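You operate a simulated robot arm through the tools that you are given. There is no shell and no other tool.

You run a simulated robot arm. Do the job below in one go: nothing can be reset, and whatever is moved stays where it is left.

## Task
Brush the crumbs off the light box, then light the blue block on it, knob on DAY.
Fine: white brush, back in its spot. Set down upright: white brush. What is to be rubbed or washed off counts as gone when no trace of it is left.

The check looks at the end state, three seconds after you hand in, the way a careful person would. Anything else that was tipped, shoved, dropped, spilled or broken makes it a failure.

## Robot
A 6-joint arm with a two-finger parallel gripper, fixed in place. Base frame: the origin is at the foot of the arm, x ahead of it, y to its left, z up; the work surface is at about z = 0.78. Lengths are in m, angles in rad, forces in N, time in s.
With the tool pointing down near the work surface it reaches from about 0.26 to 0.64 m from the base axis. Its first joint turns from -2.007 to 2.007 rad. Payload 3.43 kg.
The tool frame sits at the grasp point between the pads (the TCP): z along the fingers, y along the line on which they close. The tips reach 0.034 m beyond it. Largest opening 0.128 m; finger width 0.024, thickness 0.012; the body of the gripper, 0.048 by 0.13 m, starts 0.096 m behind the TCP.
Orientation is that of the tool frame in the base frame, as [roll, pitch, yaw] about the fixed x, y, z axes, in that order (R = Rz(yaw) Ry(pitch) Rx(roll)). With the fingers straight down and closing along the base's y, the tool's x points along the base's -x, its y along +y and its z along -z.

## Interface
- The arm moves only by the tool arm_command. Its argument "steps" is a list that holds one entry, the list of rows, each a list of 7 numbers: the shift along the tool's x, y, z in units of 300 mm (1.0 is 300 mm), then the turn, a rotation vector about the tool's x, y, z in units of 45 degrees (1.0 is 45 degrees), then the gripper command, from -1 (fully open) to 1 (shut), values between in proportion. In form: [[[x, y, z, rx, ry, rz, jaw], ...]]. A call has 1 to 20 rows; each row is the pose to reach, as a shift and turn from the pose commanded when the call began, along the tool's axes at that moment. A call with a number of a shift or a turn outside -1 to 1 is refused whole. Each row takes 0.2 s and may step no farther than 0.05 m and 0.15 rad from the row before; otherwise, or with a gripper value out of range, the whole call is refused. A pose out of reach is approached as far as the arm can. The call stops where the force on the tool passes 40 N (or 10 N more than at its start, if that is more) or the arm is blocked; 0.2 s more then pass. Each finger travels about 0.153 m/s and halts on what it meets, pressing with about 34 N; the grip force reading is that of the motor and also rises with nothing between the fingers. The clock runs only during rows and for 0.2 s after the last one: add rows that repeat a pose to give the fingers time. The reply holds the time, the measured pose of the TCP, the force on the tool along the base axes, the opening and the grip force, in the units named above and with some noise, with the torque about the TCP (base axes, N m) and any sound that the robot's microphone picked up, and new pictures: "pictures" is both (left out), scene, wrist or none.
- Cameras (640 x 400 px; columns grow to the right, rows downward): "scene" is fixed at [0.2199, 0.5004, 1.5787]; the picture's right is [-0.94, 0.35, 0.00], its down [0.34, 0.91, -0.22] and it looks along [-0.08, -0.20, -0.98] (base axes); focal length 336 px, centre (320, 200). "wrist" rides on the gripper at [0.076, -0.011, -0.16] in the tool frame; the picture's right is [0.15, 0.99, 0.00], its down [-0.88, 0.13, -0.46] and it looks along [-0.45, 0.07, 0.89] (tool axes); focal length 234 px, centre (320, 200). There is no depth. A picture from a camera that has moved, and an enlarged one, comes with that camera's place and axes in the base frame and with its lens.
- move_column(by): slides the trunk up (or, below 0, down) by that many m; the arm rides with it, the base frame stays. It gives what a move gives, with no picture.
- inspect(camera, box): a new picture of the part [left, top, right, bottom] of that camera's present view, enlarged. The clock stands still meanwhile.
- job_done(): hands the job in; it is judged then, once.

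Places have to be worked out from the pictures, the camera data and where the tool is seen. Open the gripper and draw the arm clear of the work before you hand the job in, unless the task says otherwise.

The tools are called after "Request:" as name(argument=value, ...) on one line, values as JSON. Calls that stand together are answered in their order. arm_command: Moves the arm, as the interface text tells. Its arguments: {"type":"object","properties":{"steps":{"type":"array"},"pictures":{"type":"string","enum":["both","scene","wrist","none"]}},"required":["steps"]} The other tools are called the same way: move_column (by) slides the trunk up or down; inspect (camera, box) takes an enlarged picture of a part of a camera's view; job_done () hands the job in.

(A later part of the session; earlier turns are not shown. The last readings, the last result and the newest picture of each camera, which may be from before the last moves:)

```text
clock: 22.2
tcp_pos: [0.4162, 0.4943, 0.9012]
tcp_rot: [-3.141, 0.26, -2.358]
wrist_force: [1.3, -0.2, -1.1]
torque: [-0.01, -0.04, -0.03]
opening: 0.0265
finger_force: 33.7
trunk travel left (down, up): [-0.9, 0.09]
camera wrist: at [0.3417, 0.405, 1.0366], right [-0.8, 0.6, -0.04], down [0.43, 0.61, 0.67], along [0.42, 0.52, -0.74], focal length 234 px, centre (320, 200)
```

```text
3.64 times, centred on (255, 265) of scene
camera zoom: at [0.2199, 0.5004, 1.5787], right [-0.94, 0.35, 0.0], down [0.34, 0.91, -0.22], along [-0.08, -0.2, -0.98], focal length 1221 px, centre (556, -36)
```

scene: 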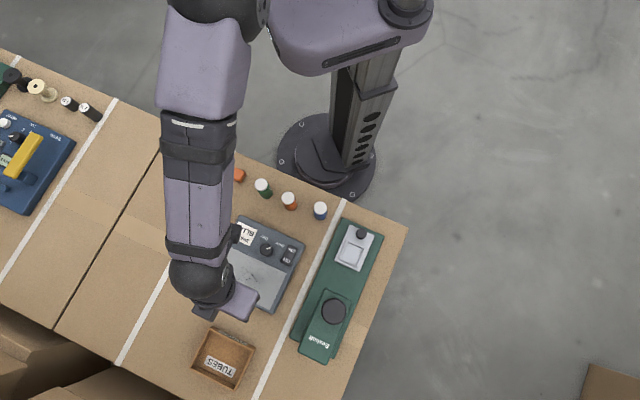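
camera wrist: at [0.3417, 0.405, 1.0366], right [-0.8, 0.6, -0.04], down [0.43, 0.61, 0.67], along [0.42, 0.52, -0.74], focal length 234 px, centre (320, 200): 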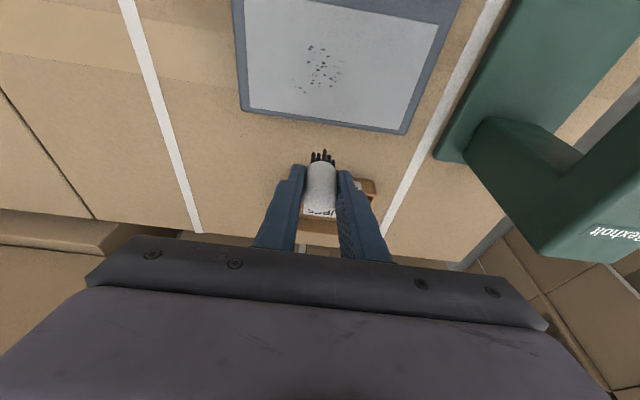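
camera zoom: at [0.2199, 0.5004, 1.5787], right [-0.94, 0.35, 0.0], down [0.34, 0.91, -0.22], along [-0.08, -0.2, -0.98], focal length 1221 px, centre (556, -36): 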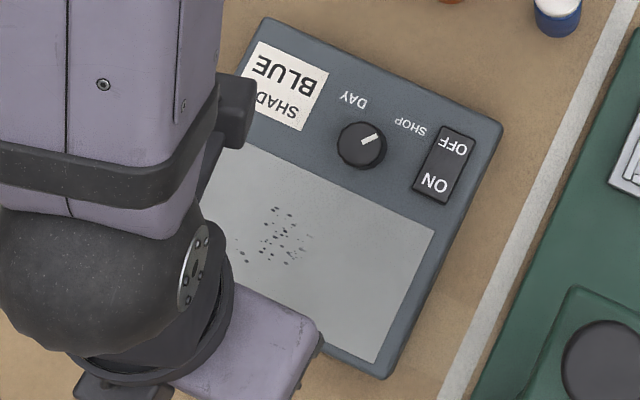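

The firm rub wiped the right half of the crumbs; what remains is on the left (u ≈ −0.033 to +0.007 m from the glass centre). I'll rub a serpentine over that side at the same pressure.

Request:
arm_command(steps=[[[0.1127, -0.04, -0.0302, 0, 0, 0, 1], [0.2254, -0.04, -0.0604, 0, 0, 0, 1], [0.247, -0.04, 0.0201, 0, 0, 0, 1], [0.2599, -0.04, 0.0684, 0, 0, 0, 1], [0.1891, -0.04, 0.0874, 0, 0, 0, 1], [0.2599, -0.04, 0.0684, 0, 0, 0, 1], [0.3307, -0.04, 0.0494, 0, 0, 0, 1], [0.3307, -0.08, 0.0494, 0, 0, 0, 1], [0.2599, -0.08, 0.0684, 0, 0, 0, 1], [0.1891, -0.08, 0.0874, 0, 0, 0, 1], [0.1891, -0.12, 0.0874, 0, 0, 0, 1], [0.2599, -0.12, 0.0684, 0, 0, 0, 1], [0.3307, -0.12, 0.0494, 0, 0, 0, 1], [0.3307, -0.16, 0.0494, 0, 0, 0, 1], [0.2599, -0.16, 0.0684, 0, 0, 0, 1], [0.1891, -0.16, 0.0874, 0, 0, 0, 1], [0.1718, -0.16, 0.023, 0, 0, 0, 1], [0.1546, -0.16, -0.0414, 0, 0, 0, 1], [0.0258, -0.16, -0.0069, 0, 0, 0, 1], [0.0258, -0.16, -0.0069, 0, 0, 0, 1]]], pictures="both")

Request:
inspect(camera="wrist", box=[240, 20, 440, 180])

Request:
inspect(camera="scene", box=[190, 210, 320, 320])

```text
clock: 26.4
tcp_pos: [0.4435, 0.456, 0.9014]
tcp_rot: [3.141, 0.262, -2.359]
wrist_force: [0.0, 0.1, -1.0]
torque: [-0.02, -0.02, -0.01]
opening: 0.0261
finger_force: 34.1
trunk travel left (down, up): [-0.9, 0.09]
camera wrist: at [0.3689, 0.3661, 1.0359], right [-0.8, 0.6, -0.04], down [0.43, 0.61, 0.67], along [0.42, 0.52, -0.74], focal length 234 px, centre (320, 200)
```

scene: 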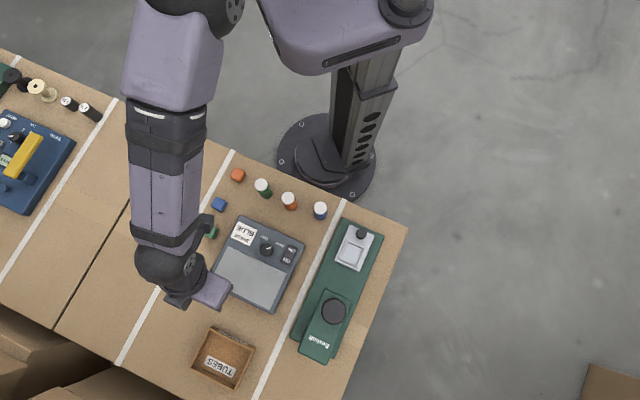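
wrist: 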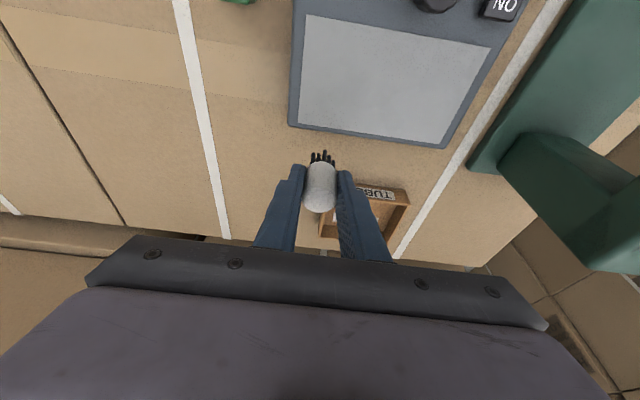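

```text
2.50 times, centred on (340, 100) of wrist
camera zoom: at [0.3689, 0.3661, 1.0359], right [-0.8, 0.6, -0.04], down [0.43, 0.61, 0.67], along [0.42, 0.52, -0.74], focal length 585 px, centre (270, 450)
```

zoom: 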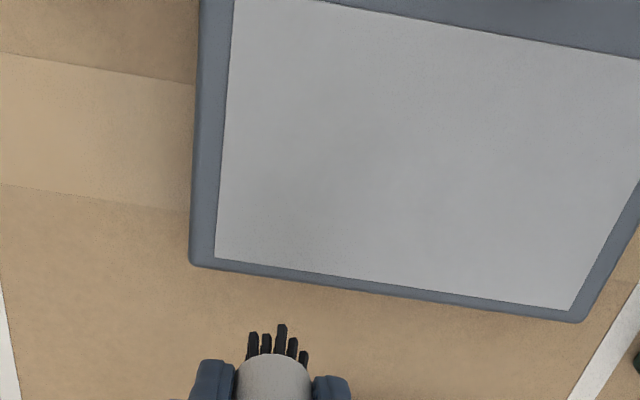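

```text
3.64 times, centred on (255, 265) of scene
camera zoom: at [0.2199, 0.5004, 1.5787], right [-0.94, 0.35, 0.0], down [0.34, 0.91, -0.22], along [-0.08, -0.2, -0.98], focal length 1221 px, centre (556, -36)
```

zoom: 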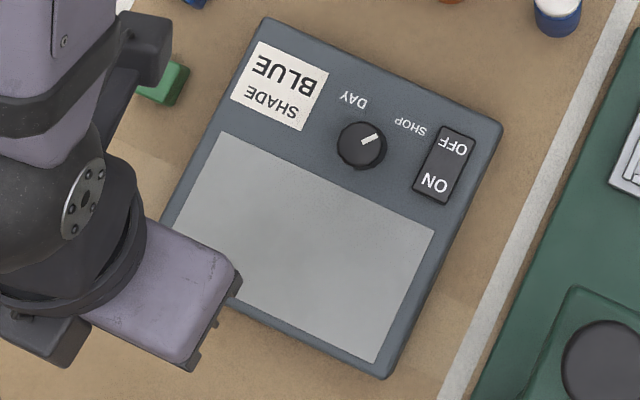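

The glass looks clean and the box hasn't shifted. I'll check more closely for faint leftovers before putting the brush back.

Request:
inspect(camera="wrist", box=[290, 10, 400, 80])

Request:
inspect(camera="wrist", box=[290, 70, 400, 140])

Request:
inspect(camera="wrist", box=[380, 20, 500, 150])

Request:
inspect(camera="scene", box=[240, 245, 290, 280])

```text
5.71 times, centred on (345, 45) of wrist
camera zoom: at [0.3689, 0.3661, 1.0359], right [-0.8, 0.6, -0.04], down [0.43, 0.61, 0.67], along [0.42, 0.52, -0.74], focal length 1338 px, centre (177, 1086)
```

zoom: 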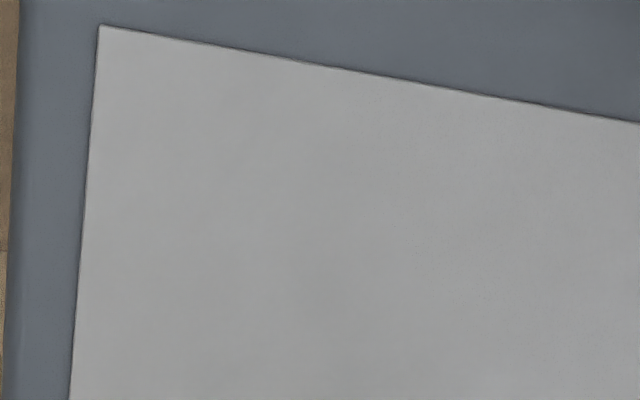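

```text
5.71 times, centred on (345, 105) of wrist
camera zoom: at [0.3689, 0.3661, 1.0359], right [-0.8, 0.6, -0.04], down [0.43, 0.61, 0.67], along [0.42, 0.52, -0.74], focal length 1338 px, centre (177, 743)
```

zoom: 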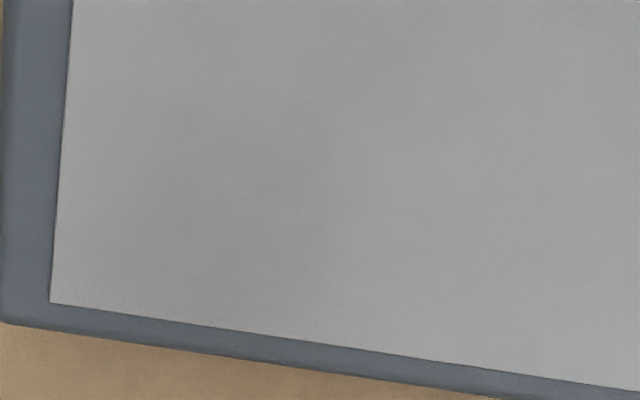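

```text
3.08 times, centred on (440, 85) of wrist
camera zoom: at [0.3689, 0.3661, 1.0359], right [-0.8, 0.6, -0.04], down [0.43, 0.61, 0.67], along [0.42, 0.52, -0.74], focal length 720 px, centre (-49, 554)
```

zoom: 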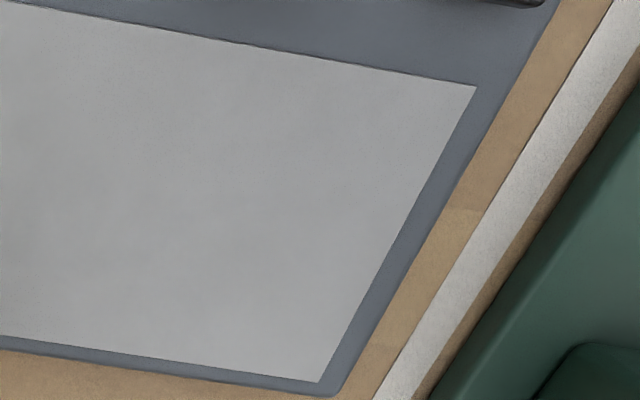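

```text
11.43 times, centred on (265, 262) of scene
camera zoom: at [0.2199, 0.5004, 1.5787], right [-0.94, 0.35, 0.0], down [0.34, 0.91, -0.22], along [-0.08, -0.2, -0.98], focal length 3838 px, centre (949, -514)
```

zoom: 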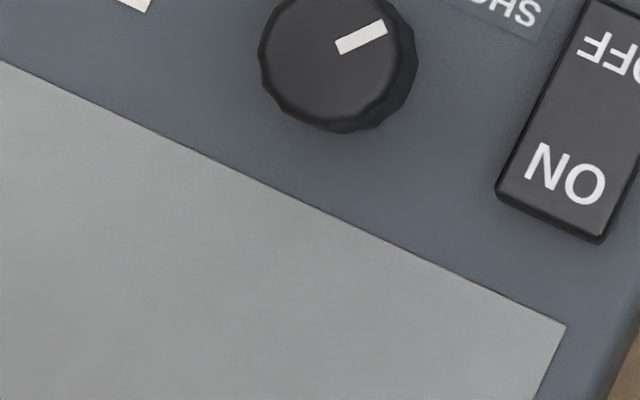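

The glass looks clean. To make sure no faint trace is left, I'll do one more cross-hatch pass along the long direction with the same pressure.

Request:
arm_command(steps=[[[0.1095, 0, -0.0293, 0, 0, 0, 1], [0.1311, 0, 0.0512, 0, 0, 0, 1], [0.144, 0, 0.0995, 0, 0, 0, 1], [0.144, 0.0957, 0.0995, 0, 0, 0, 1], [0.144, 0.191, 0.0995, 0, 0, 0, 1], [0.144, 0.287, 0.0995, 0, 0, 0, 1], [0.1955, 0.287, 0.0857, 0, 0, 0, 1], [0.1955, 0.191, 0.0857, 0, 0, 0, 1], [0.1955, 0.0957, 0.0857, 0, 0, 0, 1], [0.1955, 0, 0.0857, 0, 0, 0, 1], [0.247, 0, 0.0719, 0, 0, 0, 1], [0.247, 0.0957, 0.0719, 0, 0, 0, 1], [0.247, 0.191, 0.0719, 0, 0, 0, 1], [0.247, 0.287, 0.0719, 0, 0, 0, 1], [0.2985, 0.287, 0.0581, 0, 0, 0, 1], [0.2985, 0.191, 0.0581, 0, 0, 0, 1], [0.2985, 0.0957, 0.0581, 0, 0, 0, 1], [0.2985, 0, 0.0581, 0, 0, 0, 1], [0.2812, 0, -0.0063, 0, 0, 0, 1], [0.264, 0, -0.0707, 0, 0, 0, 1]]], pictures="both")

Request:
inspect(camera="wrist", box=[260, 130, 380, 220])

Request:
inspect(camera="scene", box=[190, 210, 320, 320])

```text
clock: 30.6
tcp_pos: [0.385, 0.3962, 0.9008]
tcp_rot: [3.141, 0.26, -2.357]
wrist_force: [-0.3, 0.7, -0.1]
torque: [0.0, 0.02, 0.0]
opening: 0.0264
finger_force: 33.8
trunk travel left (down, up): [-0.9, 0.09]
camera wrist: at [0.3112, 0.307, 1.0363], right [-0.8, 0.6, -0.04], down [0.43, 0.61, 0.67], along [0.42, 0.52, -0.74], focal length 234 px, centre (320, 200)
```

scene: 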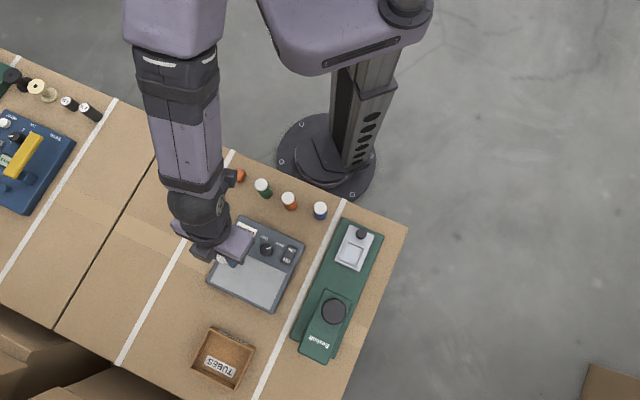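
wrist: 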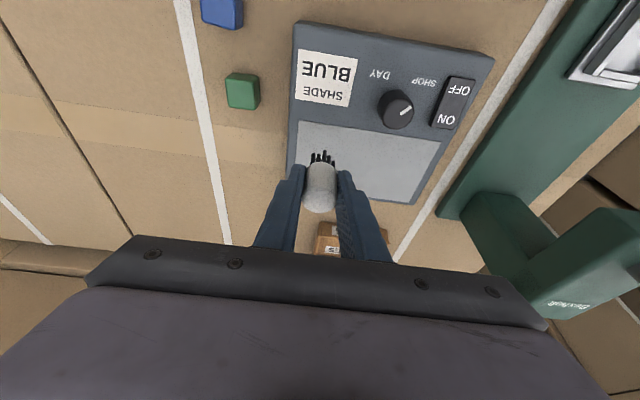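

```text
4.44 times, centred on (320, 175) of wrist
camera zoom: at [0.3112, 0.307, 1.0363], right [-0.8, 0.6, -0.04], down [0.43, 0.61, 0.67], along [0.42, 0.52, -0.74], focal length 1041 px, centre (320, 311)
```

zoom: 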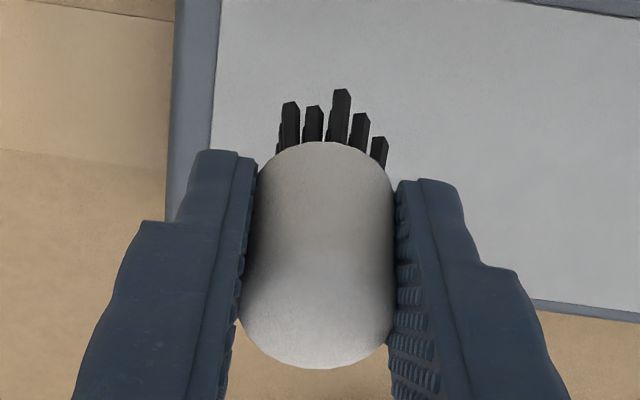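

```text
3.64 times, centred on (255, 265) of scene
camera zoom: at [0.2199, 0.5004, 1.5787], right [-0.94, 0.35, 0.0], down [0.34, 0.91, -0.22], along [-0.08, -0.2, -0.98], focal length 1221 px, centre (556, -36)
```

zoom: 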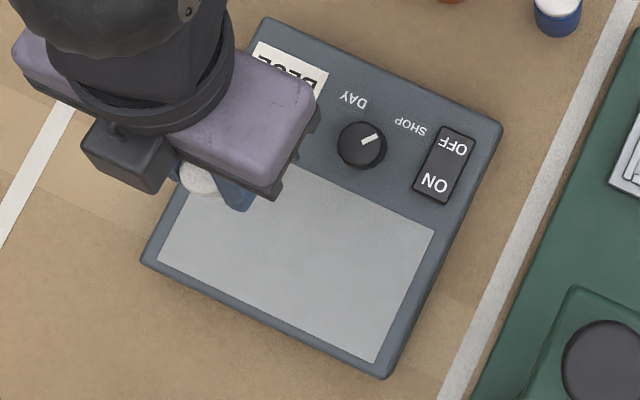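

The glass is spotless. The brush seems to have slid about 2 mm up in the grip, and its spot was at the very edge of reach. So I'll raise the tool 0.10 m and then lower the trunk by the same amount to gain reach for a clean set-down.

Request:
arm_command(steps=[[[-0.0288, 0, -0.1073, 0, 0, 0, 1], [-0.0575, 0, -0.2147, 0, 0, 0, 1], [-0.0863, 0, -0.322, 0, 0, 0, 1], [-0.0863, 0, -0.322, 0, 0, 0, 1]]], pictures="none")

```text
clock: 31.6
tcp_pos: [0.3862, 0.3978, 1.0035]
tcp_rot: [3.14, 0.26, -2.356]
wrist_force: [-0.3, 0.6, -0.3]
torque: [-0.06, 0.04, 0.0]
opening: 0.0262
finger_force: 33.9
trunk travel left (down, up): [-0.9, 0.09]
```

The TCP is at z ≈ 1.003, well clear, so I'll lower the trunk by 0.10 m.

Request:
move_column(by=-0.1)

```text
clock: 32.9
tcp_pos: [0.3865, 0.3978, 0.9027]
tcp_rot: [3.14, 0.261, -2.356]
wrist_force: [0.6, 0.1, -0.4]
torque: [0.0, 0.01, -0.02]
opening: 0.0264
finger_force: 33.7
trunk travel left (down, up): [-0.8, 0.19]
```

I'll take a wrist view to get the precise camera pose and see the brush in the grip.

Request:
inspect(camera="wrist", box=[240, 130, 400, 230])

Request:
inspect(camera="scene", box=[100, 0, 420, 200])

```text
4.00 times, centred on (320, 180) of wrist
camera zoom: at [0.3123, 0.3084, 1.0375], right [-0.8, 0.6, -0.04], down [0.43, 0.61, 0.67], along [0.42, 0.52, -0.74], focal length 937 px, centre (320, 280)
```

zoom: 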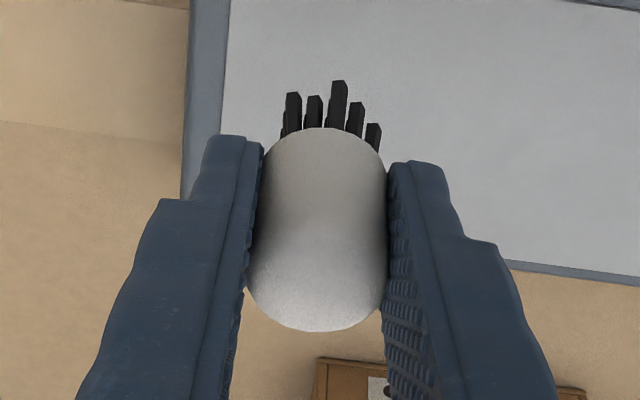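

```text
2.00 times, centred on (260, 100) of scene
camera zoom: at [0.2199, 0.5004, 1.5787], right [-0.94, 0.35, 0.0], down [0.34, 0.91, -0.22], along [-0.08, -0.2, -0.98], focal length 672 px, centre (440, 400)
```

zoom: 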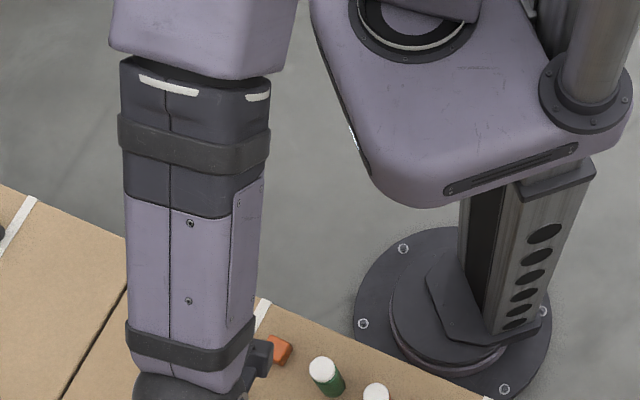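

The brush is still square in the grip, just about 1.8 mm higher. I'll carry it back over its spot at the same tilt and descend to about 7 mm above the table.

Request:
arm_command(steps=[[[-0.0863, 0.1135, 0.0231, 0, 0, 0, 1], [-0.1726, 0.227, 0.0463, 0, 0, 0, 1], [-0.2589, 0.3405, 0.0694, 0, 0, 0, 1], [-0.3452, 0.454, 0.0925, 0, 0, 0, 1], [-0.3265, 0.454, 0.1623, 0, 0, 0, 1], [-0.3078, 0.454, 0.2321, 0, 0, 0, 1], [-0.2891, 0.454, 0.3018, 0, 0, 0, 1], [-0.2891, 0.454, 0.3018, 0, 0, 0, 1]]], pictures="both")

Request:
inspect(camera="wrist", box=[240, 130, 400, 230])

```text
clock: 34.7
tcp_pos: [0.3683, 0.5705, 0.836]
tcp_rot: [-3.141, 0.262, -2.356]
wrist_force: [-0.3, -0.2, -0.1]
torque: [0.01, 0.0, -0.04]
opening: 0.0264
finger_force: 34.3
trunk travel left (down, up): [-0.8, 0.19]
camera wrist: at [0.2928, 0.4804, 0.9719], right [-0.8, 0.6, -0.04], down [0.43, 0.61, 0.67], along [0.42, 0.52, -0.74], focal length 234 px, centre (320, 200)
```

scene: 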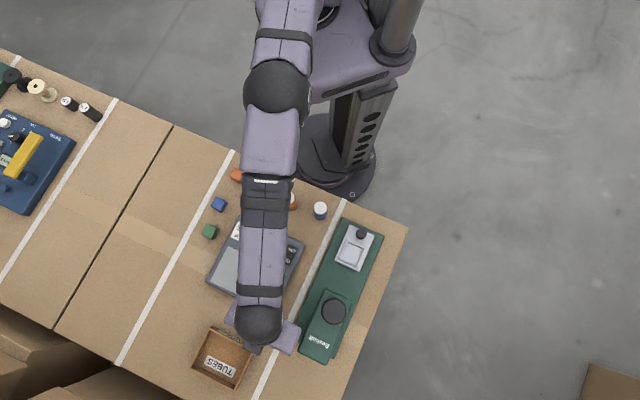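
wrist: 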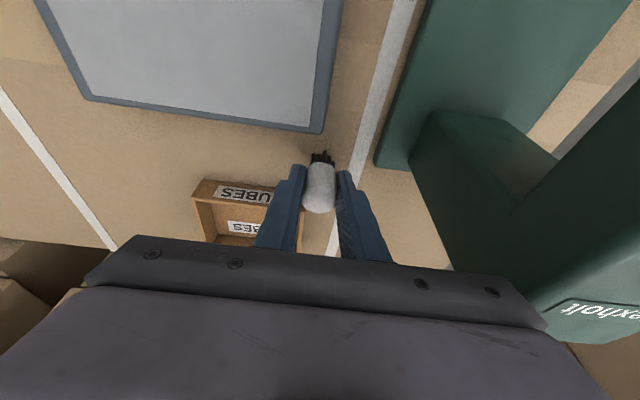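

```text
4.00 times, centred on (320, 180) of wrist
camera zoom: at [0.2928, 0.4804, 0.9719], right [-0.8, 0.6, -0.04], down [0.43, 0.61, 0.67], along [0.42, 0.52, -0.74], focal length 937 px, centre (320, 280)
```

zoom: 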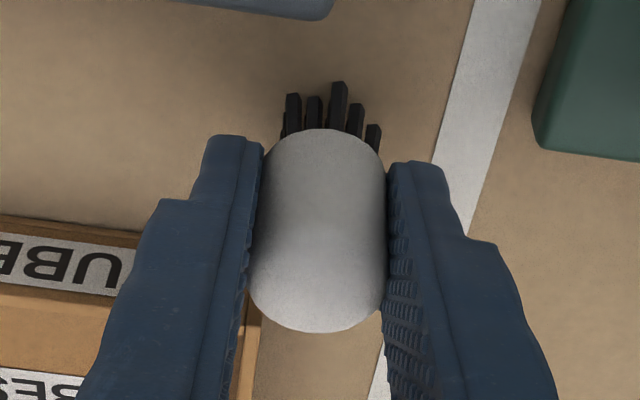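

The view matches the original grasp view, with the bristles about 6 mm above the table. I'll lower slowly to feel contact.

Request:
arm_command(steps=[[[0.0017, 0, 0.0064, 0, 0, 0, 1], [0.0035, 0, 0.0129, 0, 0, 0, 1], [0.0043, 0, 0.0161, 0, 0, 0, 1], [0.0047, 0, 0.0177, 0, 0, 0, 1], [0.0047, 0, 0.0177, 0, 0, 0, 1]]], pictures="none")

```text
clock: 35.9
tcp_pos: [0.3664, 0.5688, 0.8317]
tcp_rot: [3.141, 0.262, -2.356]
wrist_force: [0.1, -0.2, -0.5]
torque: [0.0, 0.02, -0.01]
opening: 0.0263
finger_force: 34.7
trunk travel left (down, up): [-0.8, 0.19]
```

No contact yet at z ≈ 0.8315; I'll continue in half-millimetre steps.

Request:
arm_command(steps=[[[0.0004, 0, 0.0016, 0, 0, 0, 1], [0.0009, 0, 0.0032, 0, 0, 0, 1], [0.0009, 0, 0.0032, 0, 0, 0, 1]]], pictures="none")

```text
clock: 36.7
tcp_pos: [0.367, 0.5692, 0.8316]
tcp_rot: [-3.14, 0.262, -2.355]
wrist_force: [-0.3, -0.7, 1.9]
torque: [0.02, 0.03, -0.01]
opening: 0.0262
finger_force: 34.1
trunk travel left (down, up): [-0.8, 0.19]
```

A first hint of contact (about 1.9 N). I'll go another 0.5 mm to confirm it is standing.

Request:
arm_command(steps=[[[0.0004, 0, 0.0016, 0, 0, 0, 1], [0.0004, 0, 0.0016, 0, 0, 0, 1]]], pictures="wrist")

Request:
inspect(camera="wrist", box=[240, 130, 400, 230])

```text
clock: 37.3
tcp_pos: [0.3672, 0.5694, 0.8307]
tcp_rot: [3.141, 0.264, -2.357]
wrist_force: [0.5, -0.4, 3.3]
torque: [0.04, 0.04, -0.01]
opening: 0.0263
finger_force: 33.7
trunk travel left (down, up): [-0.8, 0.19]
camera wrist: at [0.2922, 0.4801, 0.9662], right [-0.8, 0.6, -0.04], down [0.43, 0.61, 0.67], along [0.42, 0.52, -0.74], focal length 234 px, centre (320, 200)
```

wrist: 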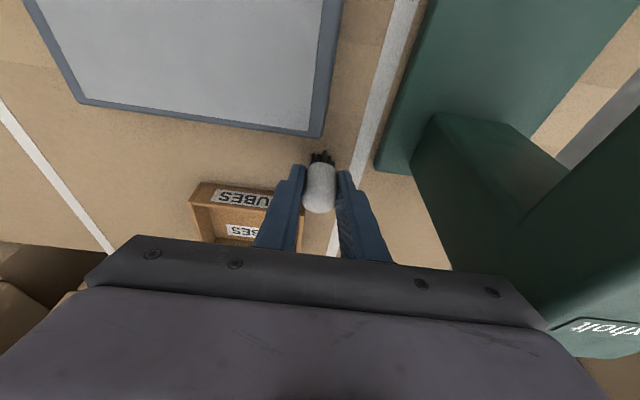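

```text
4.00 times, centred on (320, 180) of wrist
camera zoom: at [0.2922, 0.4801, 0.9662], right [-0.8, 0.6, -0.04], down [0.43, 0.61, 0.67], along [0.42, 0.52, -0.74], focal length 937 px, centre (320, 280)
```

zoom: 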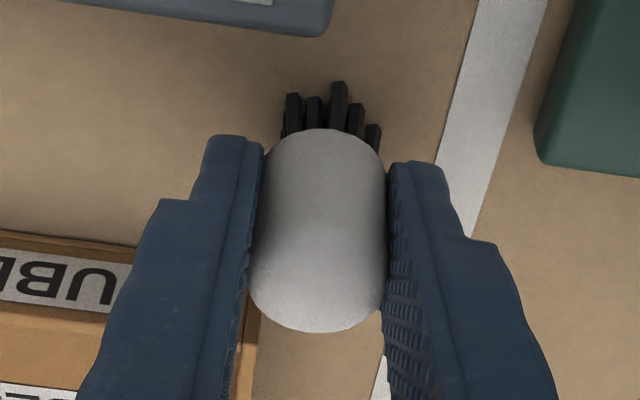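

The brush stands on the table with about 3 N of light contact. I'll open the fingers to 0.058 m and check that it stays standing.

Request:
arm_command(steps=[[[0, 0, 0, 0, 0, 0, 0.5], [0, 0, 0, 0, 0, 0, 0.1], [0, 0, 0, 0, 0, 0, 0.1], [0, 0, 0, 0, 0, 0, 0.1]]], pictures="wrist")

Request:
inspect(camera="wrist", box=[240, 130, 400, 230])

```text
clock: 38.3
tcp_pos: [0.3669, 0.5688, 0.8306]
tcp_rot: [3.141, 0.26, -2.357]
wrist_force: [0.0, 0.0, -0.4]
torque: [0.01, 0.03, -0.02]
opening: 0.0576
finger_force: 0.0
trunk travel left (down, up): [-0.8, 0.19]
camera wrist: at [0.2924, 0.4804, 0.9656], right [-0.8, 0.6, -0.04], down [0.43, 0.61, 0.67], along [0.42, 0.52, -0.74], focal length 234 px, centre (320, 200)
```

wrist: 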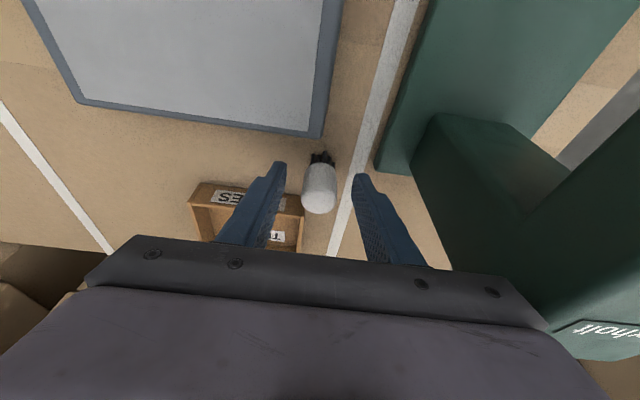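

```text
4.00 times, centred on (320, 180) of wrist
camera zoom: at [0.2924, 0.4804, 0.9656], right [-0.8, 0.6, -0.04], down [0.43, 0.61, 0.67], along [0.42, 0.52, -0.74], focal length 937 px, centre (320, 280)
```

zoom: 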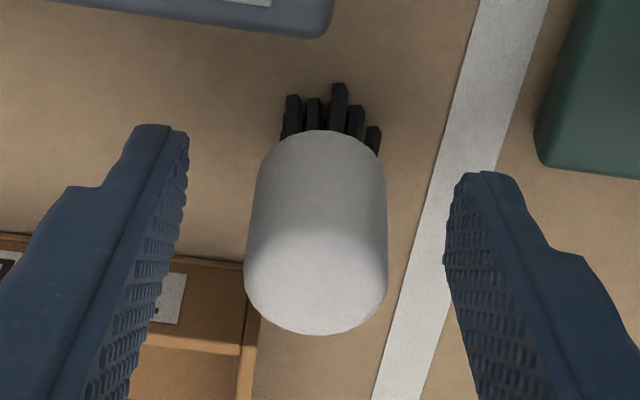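

The brush stands upright and free. I'll retreat along the tool axis by 0.12 m and verify from the scene camera.

Request:
arm_command(steps=[[[0, 0, -0.08, 0, 0, 0, 0.1], [0, 0, -0.16, 0, 0, 0, 0.1], [0, 0, -0.24, 0, 0, 0, 0.1], [0, 0, -0.32, 0, 0, 0, 0.1], [0, 0, -0.4, 0, 0, 0, 0.1], [0, 0, -0.4, 0, 0, 0, 0.1]]], pictures="both")

Request:
inspect(camera="wrist", box=[260, 100, 380, 185])

```text
clock: 39.7
tcp_pos: [0.3456, 0.5477, 0.9478]
tcp_rot: [-3.141, 0.262, -2.356]
wrist_force: [0.1, -0.2, -0.2]
torque: [0.0, -0.03, 0.02]
opening: 0.0576
finger_force: 0.0
trunk travel left (down, up): [-0.8, 0.19]
camera wrist: at [0.2709, 0.4587, 1.0819], right [-0.8, 0.6, -0.04], down [0.43, 0.61, 0.67], along [0.42, 0.52, -0.74], focal length 234 px, centre (320, 200)
```

scene: 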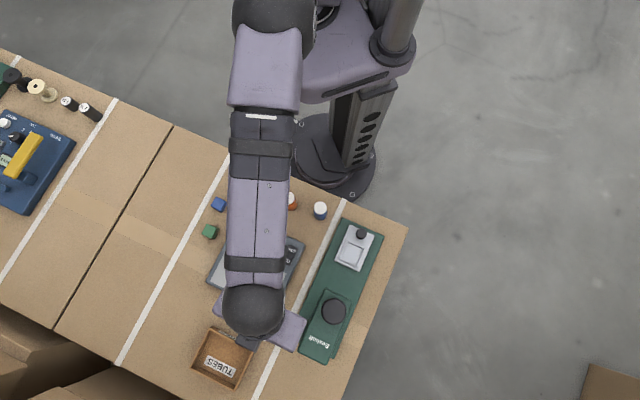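
wrist: 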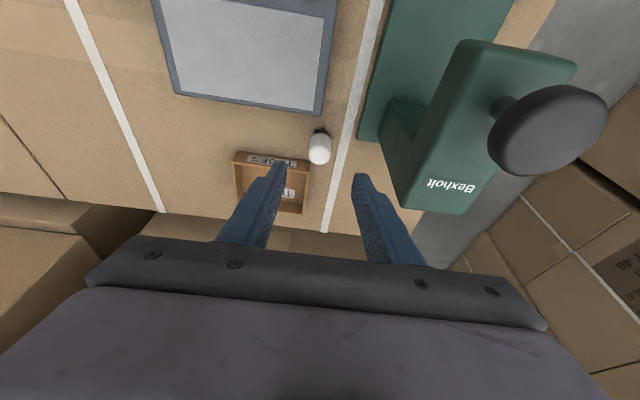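

```text
4.71 times, centred on (320, 142) of wrist
camera zoom: at [0.2709, 0.4587, 1.0819], right [-0.8, 0.6, -0.04], down [0.43, 0.61, 0.67], along [0.42, 0.52, -0.74], focal length 1102 px, centre (320, 471)
```

zoom: 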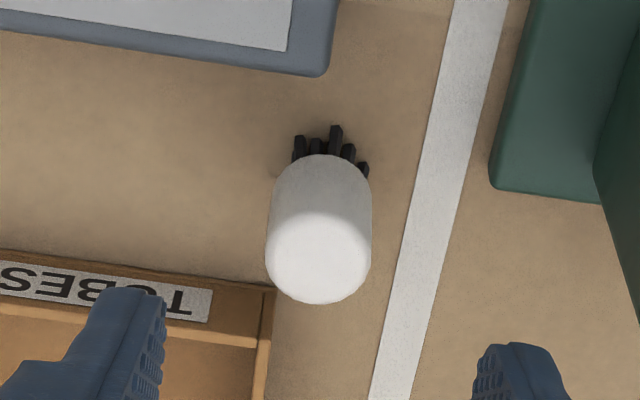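

The brush is upright and back in place. Next is the knob: it points at SHOP (about 185° in base axes), and DAY lies about 83° counter-clockwise. I'll move over the knob with the tool vertical again for an accurate look.

Request:
arm_command(steps=[[[0.0993, -0.0635, -0.0265, 0, 0.083, 0, 0.1], [0.1985, -0.127, -0.053, 0, 0.167, 0, 0.1], [0.2978, -0.1905, -0.0795, 0, 0.25, 0, 0.1], [0.397, -0.254, -0.106, 0, 0.333, 0, 0.1], [0.397, -0.254, -0.106, 0, 0.333, 0, 0.1]]], pictures="both")

Request:
inspect(camera="wrist", box=[260, 110, 380, 200])

Request:
inspect(camera="scene", box=[250, 318, 285, 346])

```text
clock: 40.9
tcp_pos: [0.3113, 0.4064, 0.946]
tcp_rot: [-3.14, -0.001, -2.357]
wrist_force: [-0.5, 0.0, 0.6]
torque: [-0.02, -0.02, 0.0]
opening: 0.0574
finger_force: 0.2
trunk travel left (down, up): [-0.8, 0.19]
camera wrist: at [0.2652, 0.3435, 1.1062], right [-0.8, 0.6, 0.0], down [0.53, 0.71, 0.46], along [0.27, 0.37, -0.89], focal length 234 px, centre (320, 200)
```

scene: 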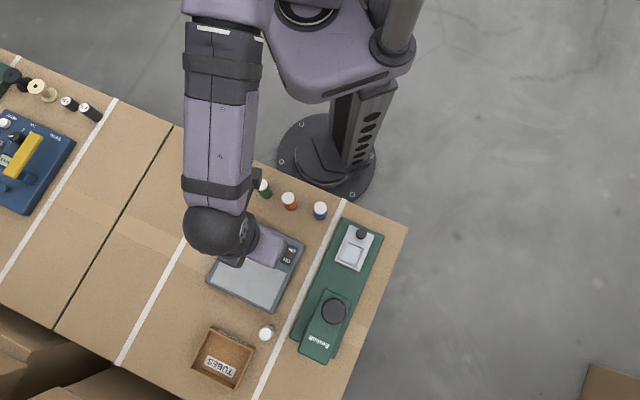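
wrist: 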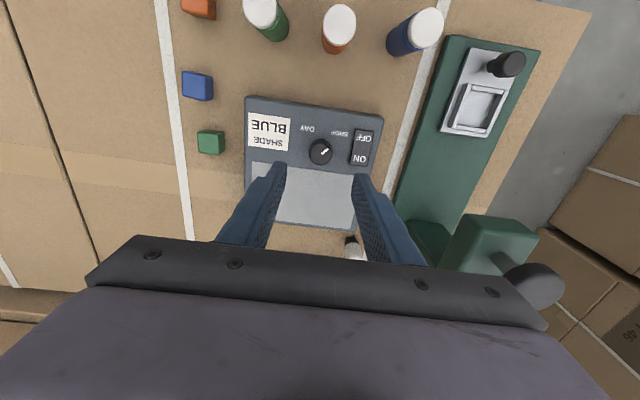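

```text
4.44 times, centred on (320, 155) of wrist
camera zoom: at [0.2652, 0.3435, 1.1062], right [-0.8, 0.6, 0.0], down [0.53, 0.71, 0.46], along [0.27, 0.37, -0.89], focal length 1041 px, centre (320, 400)
```

zoom: 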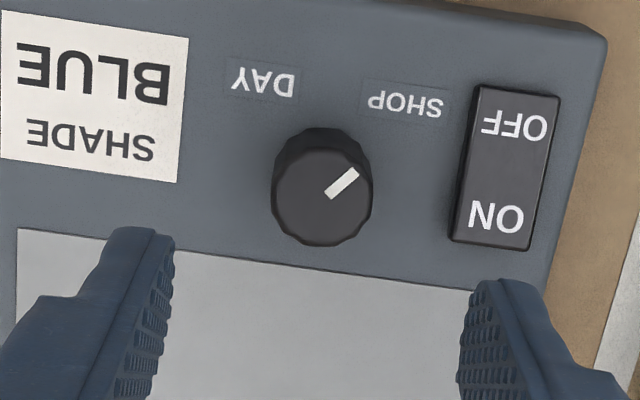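

```text
14.29 times, centred on (268, 332) of scene
camera zoom: at [0.2199, 0.5004, 1.5787], right [-0.94, 0.35, 0.0], down [0.34, 0.91, -0.22], along [-0.08, -0.2, -0.98], focal length 4797 px, centre (1070, -1686)
```

zoom: 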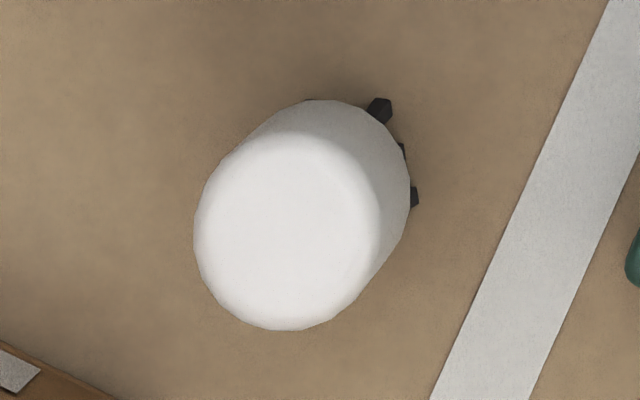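

The knob sits at about (0.312, 0.407), its top is at z ≈ 0.833, and its radius is about 13 mm. I'll turn the tool 41° the other way first so that the turn to DAY is centred, and come down above the knob with a 45 mm opening.

Request:
arm_command(steps=[[[-0.0011, 0.0007, 0.0257, 0, 0, 0.152, 0.297], [-0.0022, 0.0014, 0.0513, 0, 0, 0.304, 0.297], [-0.0033, 0.0021, 0.077, 0, 0, 0.456, 0.297], [-0.0044, 0.0028, 0.1027, 0, 0, 0.607, 0.297], [-0.0055, 0.0035, 0.1283, 0, 0, 0.759, 0.297], [-0.0066, 0.0042, 0.154, 0, 0, 0.911, 0.297], [-0.0066, 0.0042, 0.154, 0, 0, 0.911, 0.297]]], pictures="both")

Request:
inspect(camera="wrist", box=[240, 110, 400, 210])

```text
clock: 42.5
tcp_pos: [0.3103, 0.4091, 0.8996]
tcp_rot: [-3.141, 0.001, -3.074]
wrist_force: [0.6, -0.7, 0.0]
torque: [-0.02, 0.03, -0.04]
opening: 0.0452
finger_force: 0.1
trunk travel left (down, up): [-0.8, 0.19]
camera wrist: at [0.2351, 0.3922, 1.06], right [-0.21, 0.98, 0.0], down [0.87, 0.19, 0.46], along [0.45, 0.1, -0.89], focal length 234 px, centre (320, 200)
```

scene: 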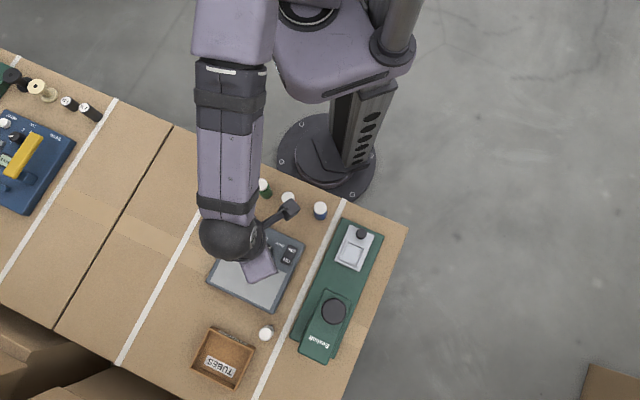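
wrist: 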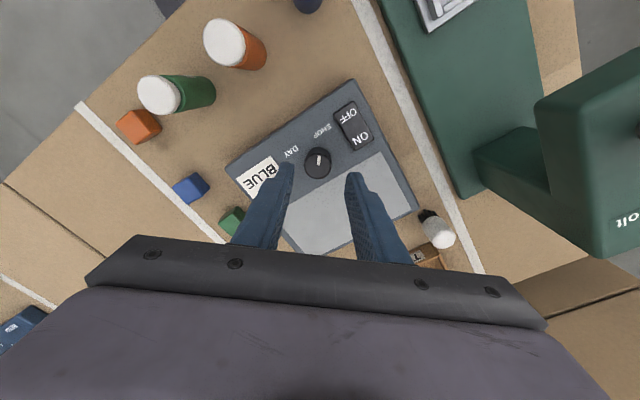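

```text
4.00 times, centred on (320, 160) of wrist
camera zoom: at [0.2351, 0.3922, 1.06], right [-0.21, 0.98, 0.0], down [0.87, 0.19, 0.46], along [0.45, 0.1, -0.89], focal length 937 px, centre (320, 360)
```

zoom: 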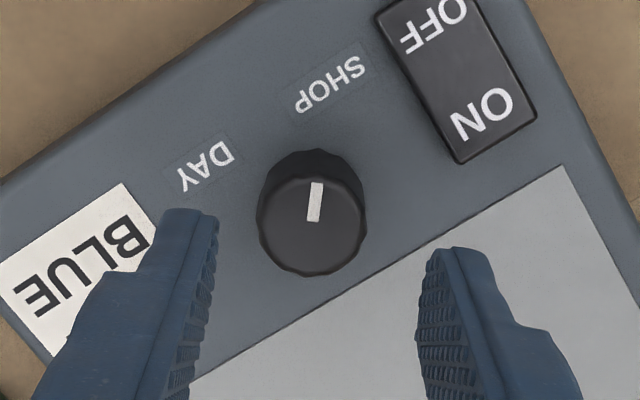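

The knob is at about (0.3125, 0.407), so I need a 2–3 mm correction. I'll centre on it and descend until the fingertips are about 4–5 mm above the panel.

Request:
arm_command(steps=[[[-0.008, -0.005, 0.05, 0, 0, 0, 0.297], [-0.008, -0.005, 0.1, 0, 0, 0, 0.297], [-0.008, -0.005, 0.14, 0, 0, 0, 0.297], [-0.008, -0.005, 0.1633, 0, 0, 0, 0.297], [-0.008, -0.005, 0.1633, 0, 0, 0, 0.297]]], pictures="wrist")

Request:
inspect(camera="wrist", box=[240, 130, 400, 230])

```text
clock: 43.7
tcp_pos: [0.3142, 0.4058, 0.8497]
tcp_rot: [3.14, 0.001, -3.074]
wrist_force: [0.6, -0.9, 0.8]
torque: [0.01, 0.0, -0.04]
opening: 0.0453
finger_force: 0.1
trunk travel left (down, up): [-0.8, 0.19]
camera wrist: at [0.2382, 0.39, 1.0098], right [-0.21, 0.98, 0.0], down [0.87, 0.19, 0.46], along [0.45, 0.1, -0.89], focal length 234 px, centre (320, 200)
```

wrist: 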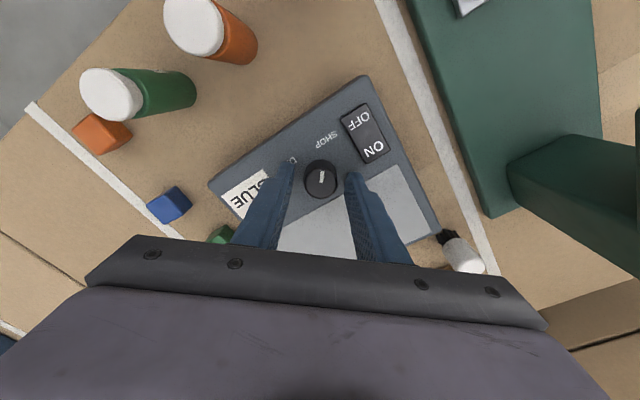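

```text
4.00 times, centred on (320, 180) of wrist
camera zoom: at [0.2382, 0.39, 1.0098], right [-0.21, 0.98, 0.0], down [0.87, 0.19, 0.46], along [0.45, 0.1, -0.89], focal length 937 px, centre (320, 280)
```

zoom: 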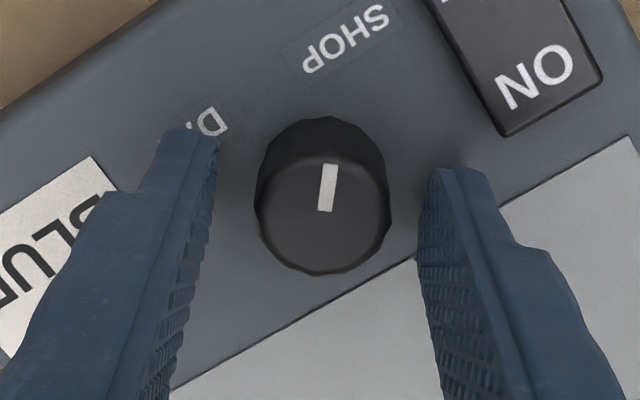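

The knob is centred between the fingers to within about 1 mm. I'll close on it.

Request:
arm_command(steps=[[[0, 0, 0, 0, 0, 0, 0.45], [0, 0, 0, 0, 0, 0, 1], [0, 0, 0, 0, 0, 0, 1]]], pictures="wrist")

Request:
inspect(camera="wrist", box=[240, 130, 400, 230])

```text
clock: 44.5
tcp_pos: [0.3138, 0.4067, 0.8498]
tcp_rot: [3.141, -0.001, -3.072]
wrist_force: [-1.1, 2.6, -1.1]
torque: [0.11, -0.02, 0.01]
opening: 0.027
finger_force: 45.1
trunk travel left (down, up): [-0.8, 0.19]
camera wrist: at [0.2382, 0.3904, 1.0098], right [-0.21, 0.98, 0.0], down [0.87, 0.19, 0.46], along [0.45, 0.1, -0.89], focal length 234 px, centre (320, 200)
```

wrist: 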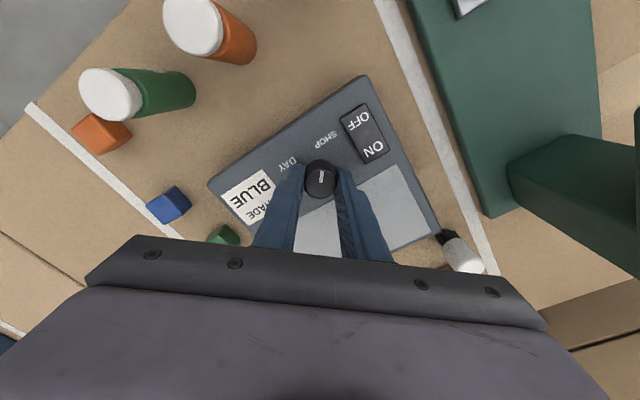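

```text
4.00 times, centred on (320, 180) of wrist
camera zoom: at [0.2382, 0.3904, 1.0098], right [-0.21, 0.98, 0.0], down [0.87, 0.19, 0.46], along [0.45, 0.1, -0.89], focal length 937 px, centre (320, 280)
```

zoom: 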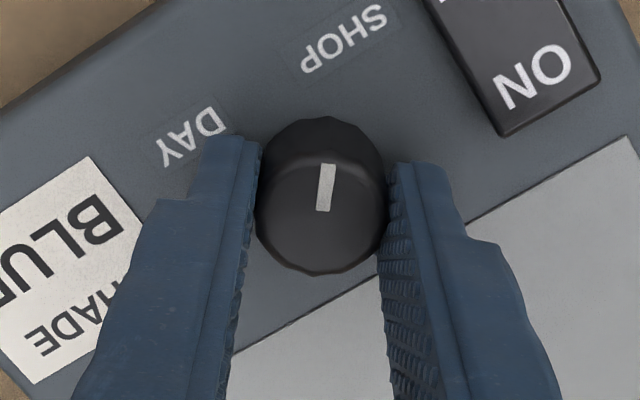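

The knob is gripped and the box did not move. I'll turn counter-clockwise 40° as the first part and check.

Request:
arm_command(steps=[[[0, 0, 0, 0, 0, -0.15, 1], [0, 0, 0, 0, 0, -0.3, 1], [0, 0, 0, 0, 0, -0.45, 1], [0, 0, 0, 0, 0, -0.6, 1], [0, 0, 0, 0, 0, -0.75, 1], [0, 0, 0, 0, 0, -0.889, 1], [0, 0, 0, 0, 0, -0.889, 1]]], pictures="both")

Request:
inspect(camera="wrist", box=[240, 130, 400, 230])

```text
clock: 46.1
tcp_pos: [0.3125, 0.4085, 0.8511]
tcp_rot: [3.141, -0.002, -2.372]
wrist_force: [1.8, 0.0, -7.4]
torque: [0.15, -0.23, -0.03]
opening: 0.0272
finger_force: 44.9
trunk travel left (down, up): [-0.8, 0.19]
camera wrist: at [0.2662, 0.3472, 1.01], right [-0.79, 0.61, 0.0], down [0.54, 0.71, 0.45], along [0.28, 0.36, -0.89], focal length 234 px, centre (320, 200)
```

scene: 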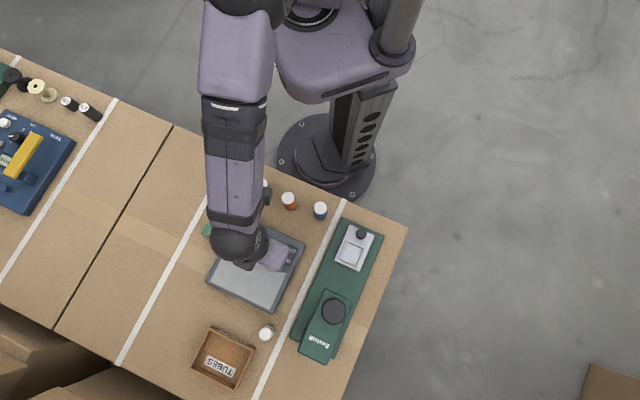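
wrist: 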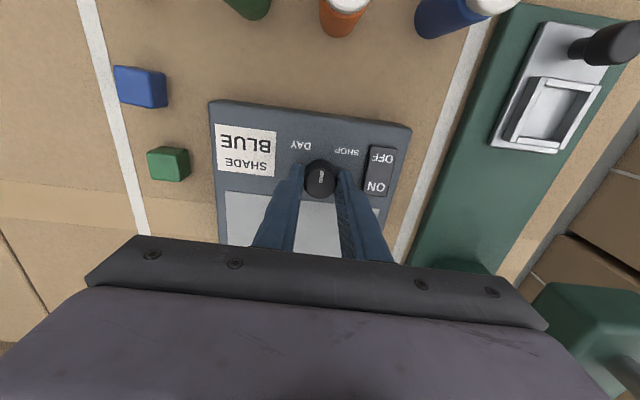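

```text
4.00 times, centred on (320, 180) of wrist
camera zoom: at [0.2662, 0.3472, 1.01], right [-0.79, 0.61, 0.0], down [0.54, 0.71, 0.45], along [0.28, 0.36, -0.89], focal length 937 px, centre (320, 280)
```

zoom: 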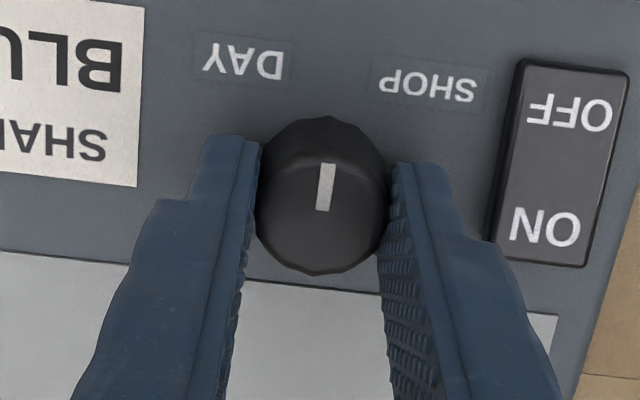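

The knob follows the gripper well and the pointer is halfway. I'll turn another 42°, easing down slightly since the tool is pulling up about 7 N.

Request:
arm_command(steps=[[[0, 0, 0.002, 0, 0, -0.15, 1], [0, 0, 0.003, 0, 0, -0.3, 1], [0, 0, 0.003, 0, 0, -0.45, 1], [0, 0, 0.003, 0, 0, -0.6, 1], [0, 0, 0.003, 0, 0, -0.75, 1], [0, 0, 0.003, 0, 0, -0.85, 1], [0, 0, 0.003, 0, 0, -0.933, 1], [0, 0, 0.003, 0, 0, -0.933, 1]]], pictures="both")

Request:
inspect(camera="wrist", box=[220, 110, 400, 230])

```text
clock: 47.9
tcp_pos: [0.3121, 0.4094, 0.8505]
tcp_rot: [-3.142, 0.0, -1.641]
wrist_force: [-7.9, 3.8, 0.2]
torque: [0.33, 0.44, -0.42]
opening: 0.0274
finger_force: 45.3
trunk travel left (down, up): [-0.8, 0.19]
camera wrist: at [0.3177, 0.3318, 1.0099], right [-1.0, -0.08, 0.0], down [-0.07, 0.89, 0.46], along [-0.03, 0.45, -0.89], focal length 234 px, centre (320, 200)
```

scene: 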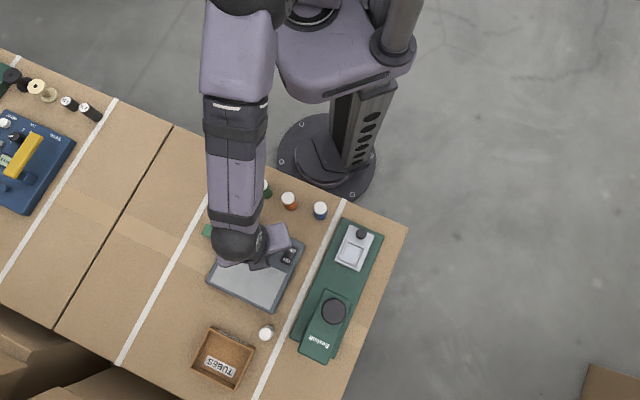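
wrist: 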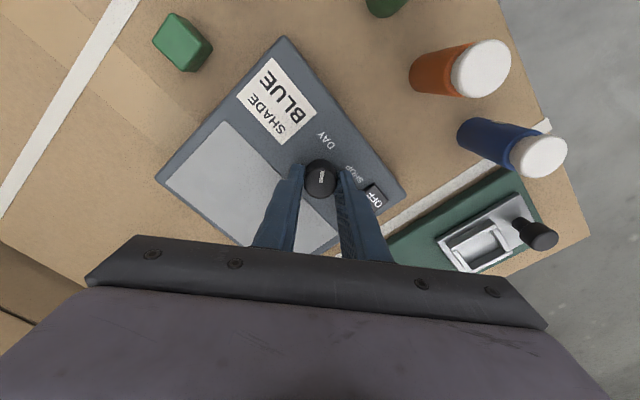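

```text
3.33 times, centred on (310, 170) of wrist
camera zoom: at [0.3177, 0.3318, 1.0099], right [-1.0, -0.08, 0.0], down [-0.07, 0.89, 0.46], along [-0.03, 0.45, -0.89], focal length 781 px, centre (353, 300)
```

zoom: 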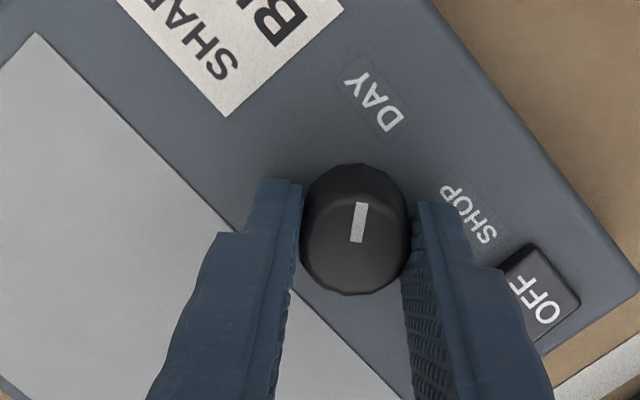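

The pointer now lines up with DAY after 82°, and a small reaction torque suggests the end stop. I'll open only slightly (to 37 mm), because the switch is close to the right finger, and check the pointer.

Request:
arm_command(steps=[[[0, 0, 0, 0, 0, 0, 0.42], [0, 0, 0, 0, 0, 0, 0.42], [0, 0, 0, 0, 0, 0, 0.42]]], pictures="wrist")

Request:
inspect(camera="wrist", box=[220, 110, 400, 230])

```text
clock: 48.7
tcp_pos: [0.3136, 0.4073, 0.8495]
tcp_rot: [3.141, 0.0, -1.64]
wrist_force: [-0.2, 0.1, -0.3]
torque: [0.01, 0.01, -0.01]
opening: 0.0372
finger_force: 0.1
trunk travel left (down, up): [-0.8, 0.19]
camera wrist: at [0.3187, 0.3314, 1.0098], right [-1.0, -0.08, 0.0], down [-0.07, 0.89, 0.46], along [-0.03, 0.45, -0.89], focal length 234 px, centre (320, 200)
```

wrist: 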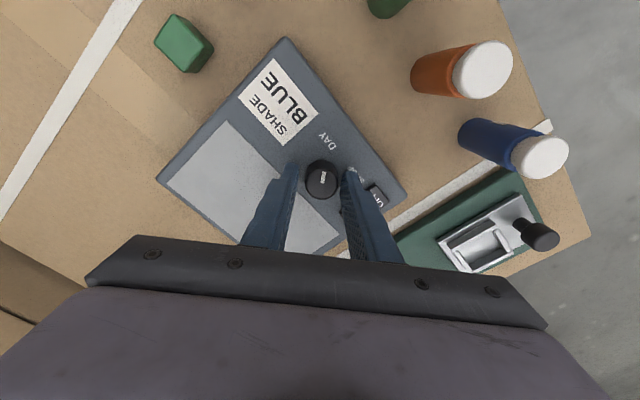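

```text
3.33 times, centred on (310, 170) of wrist
camera zoom: at [0.3187, 0.3314, 1.0098], right [-1.0, -0.08, 0.0], down [-0.07, 0.89, 0.46], along [-0.03, 0.45, -0.89], focal length 781 px, centre (353, 300)
```

zoom: 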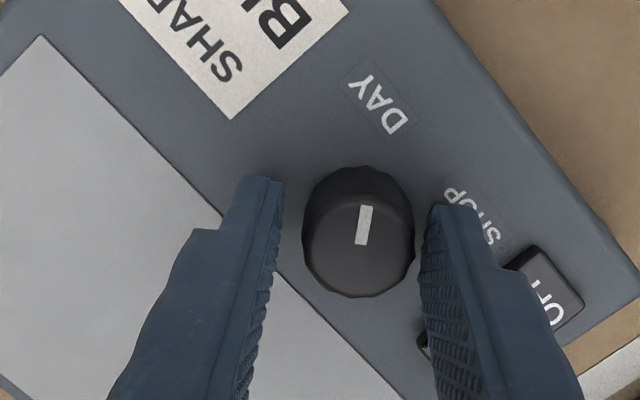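

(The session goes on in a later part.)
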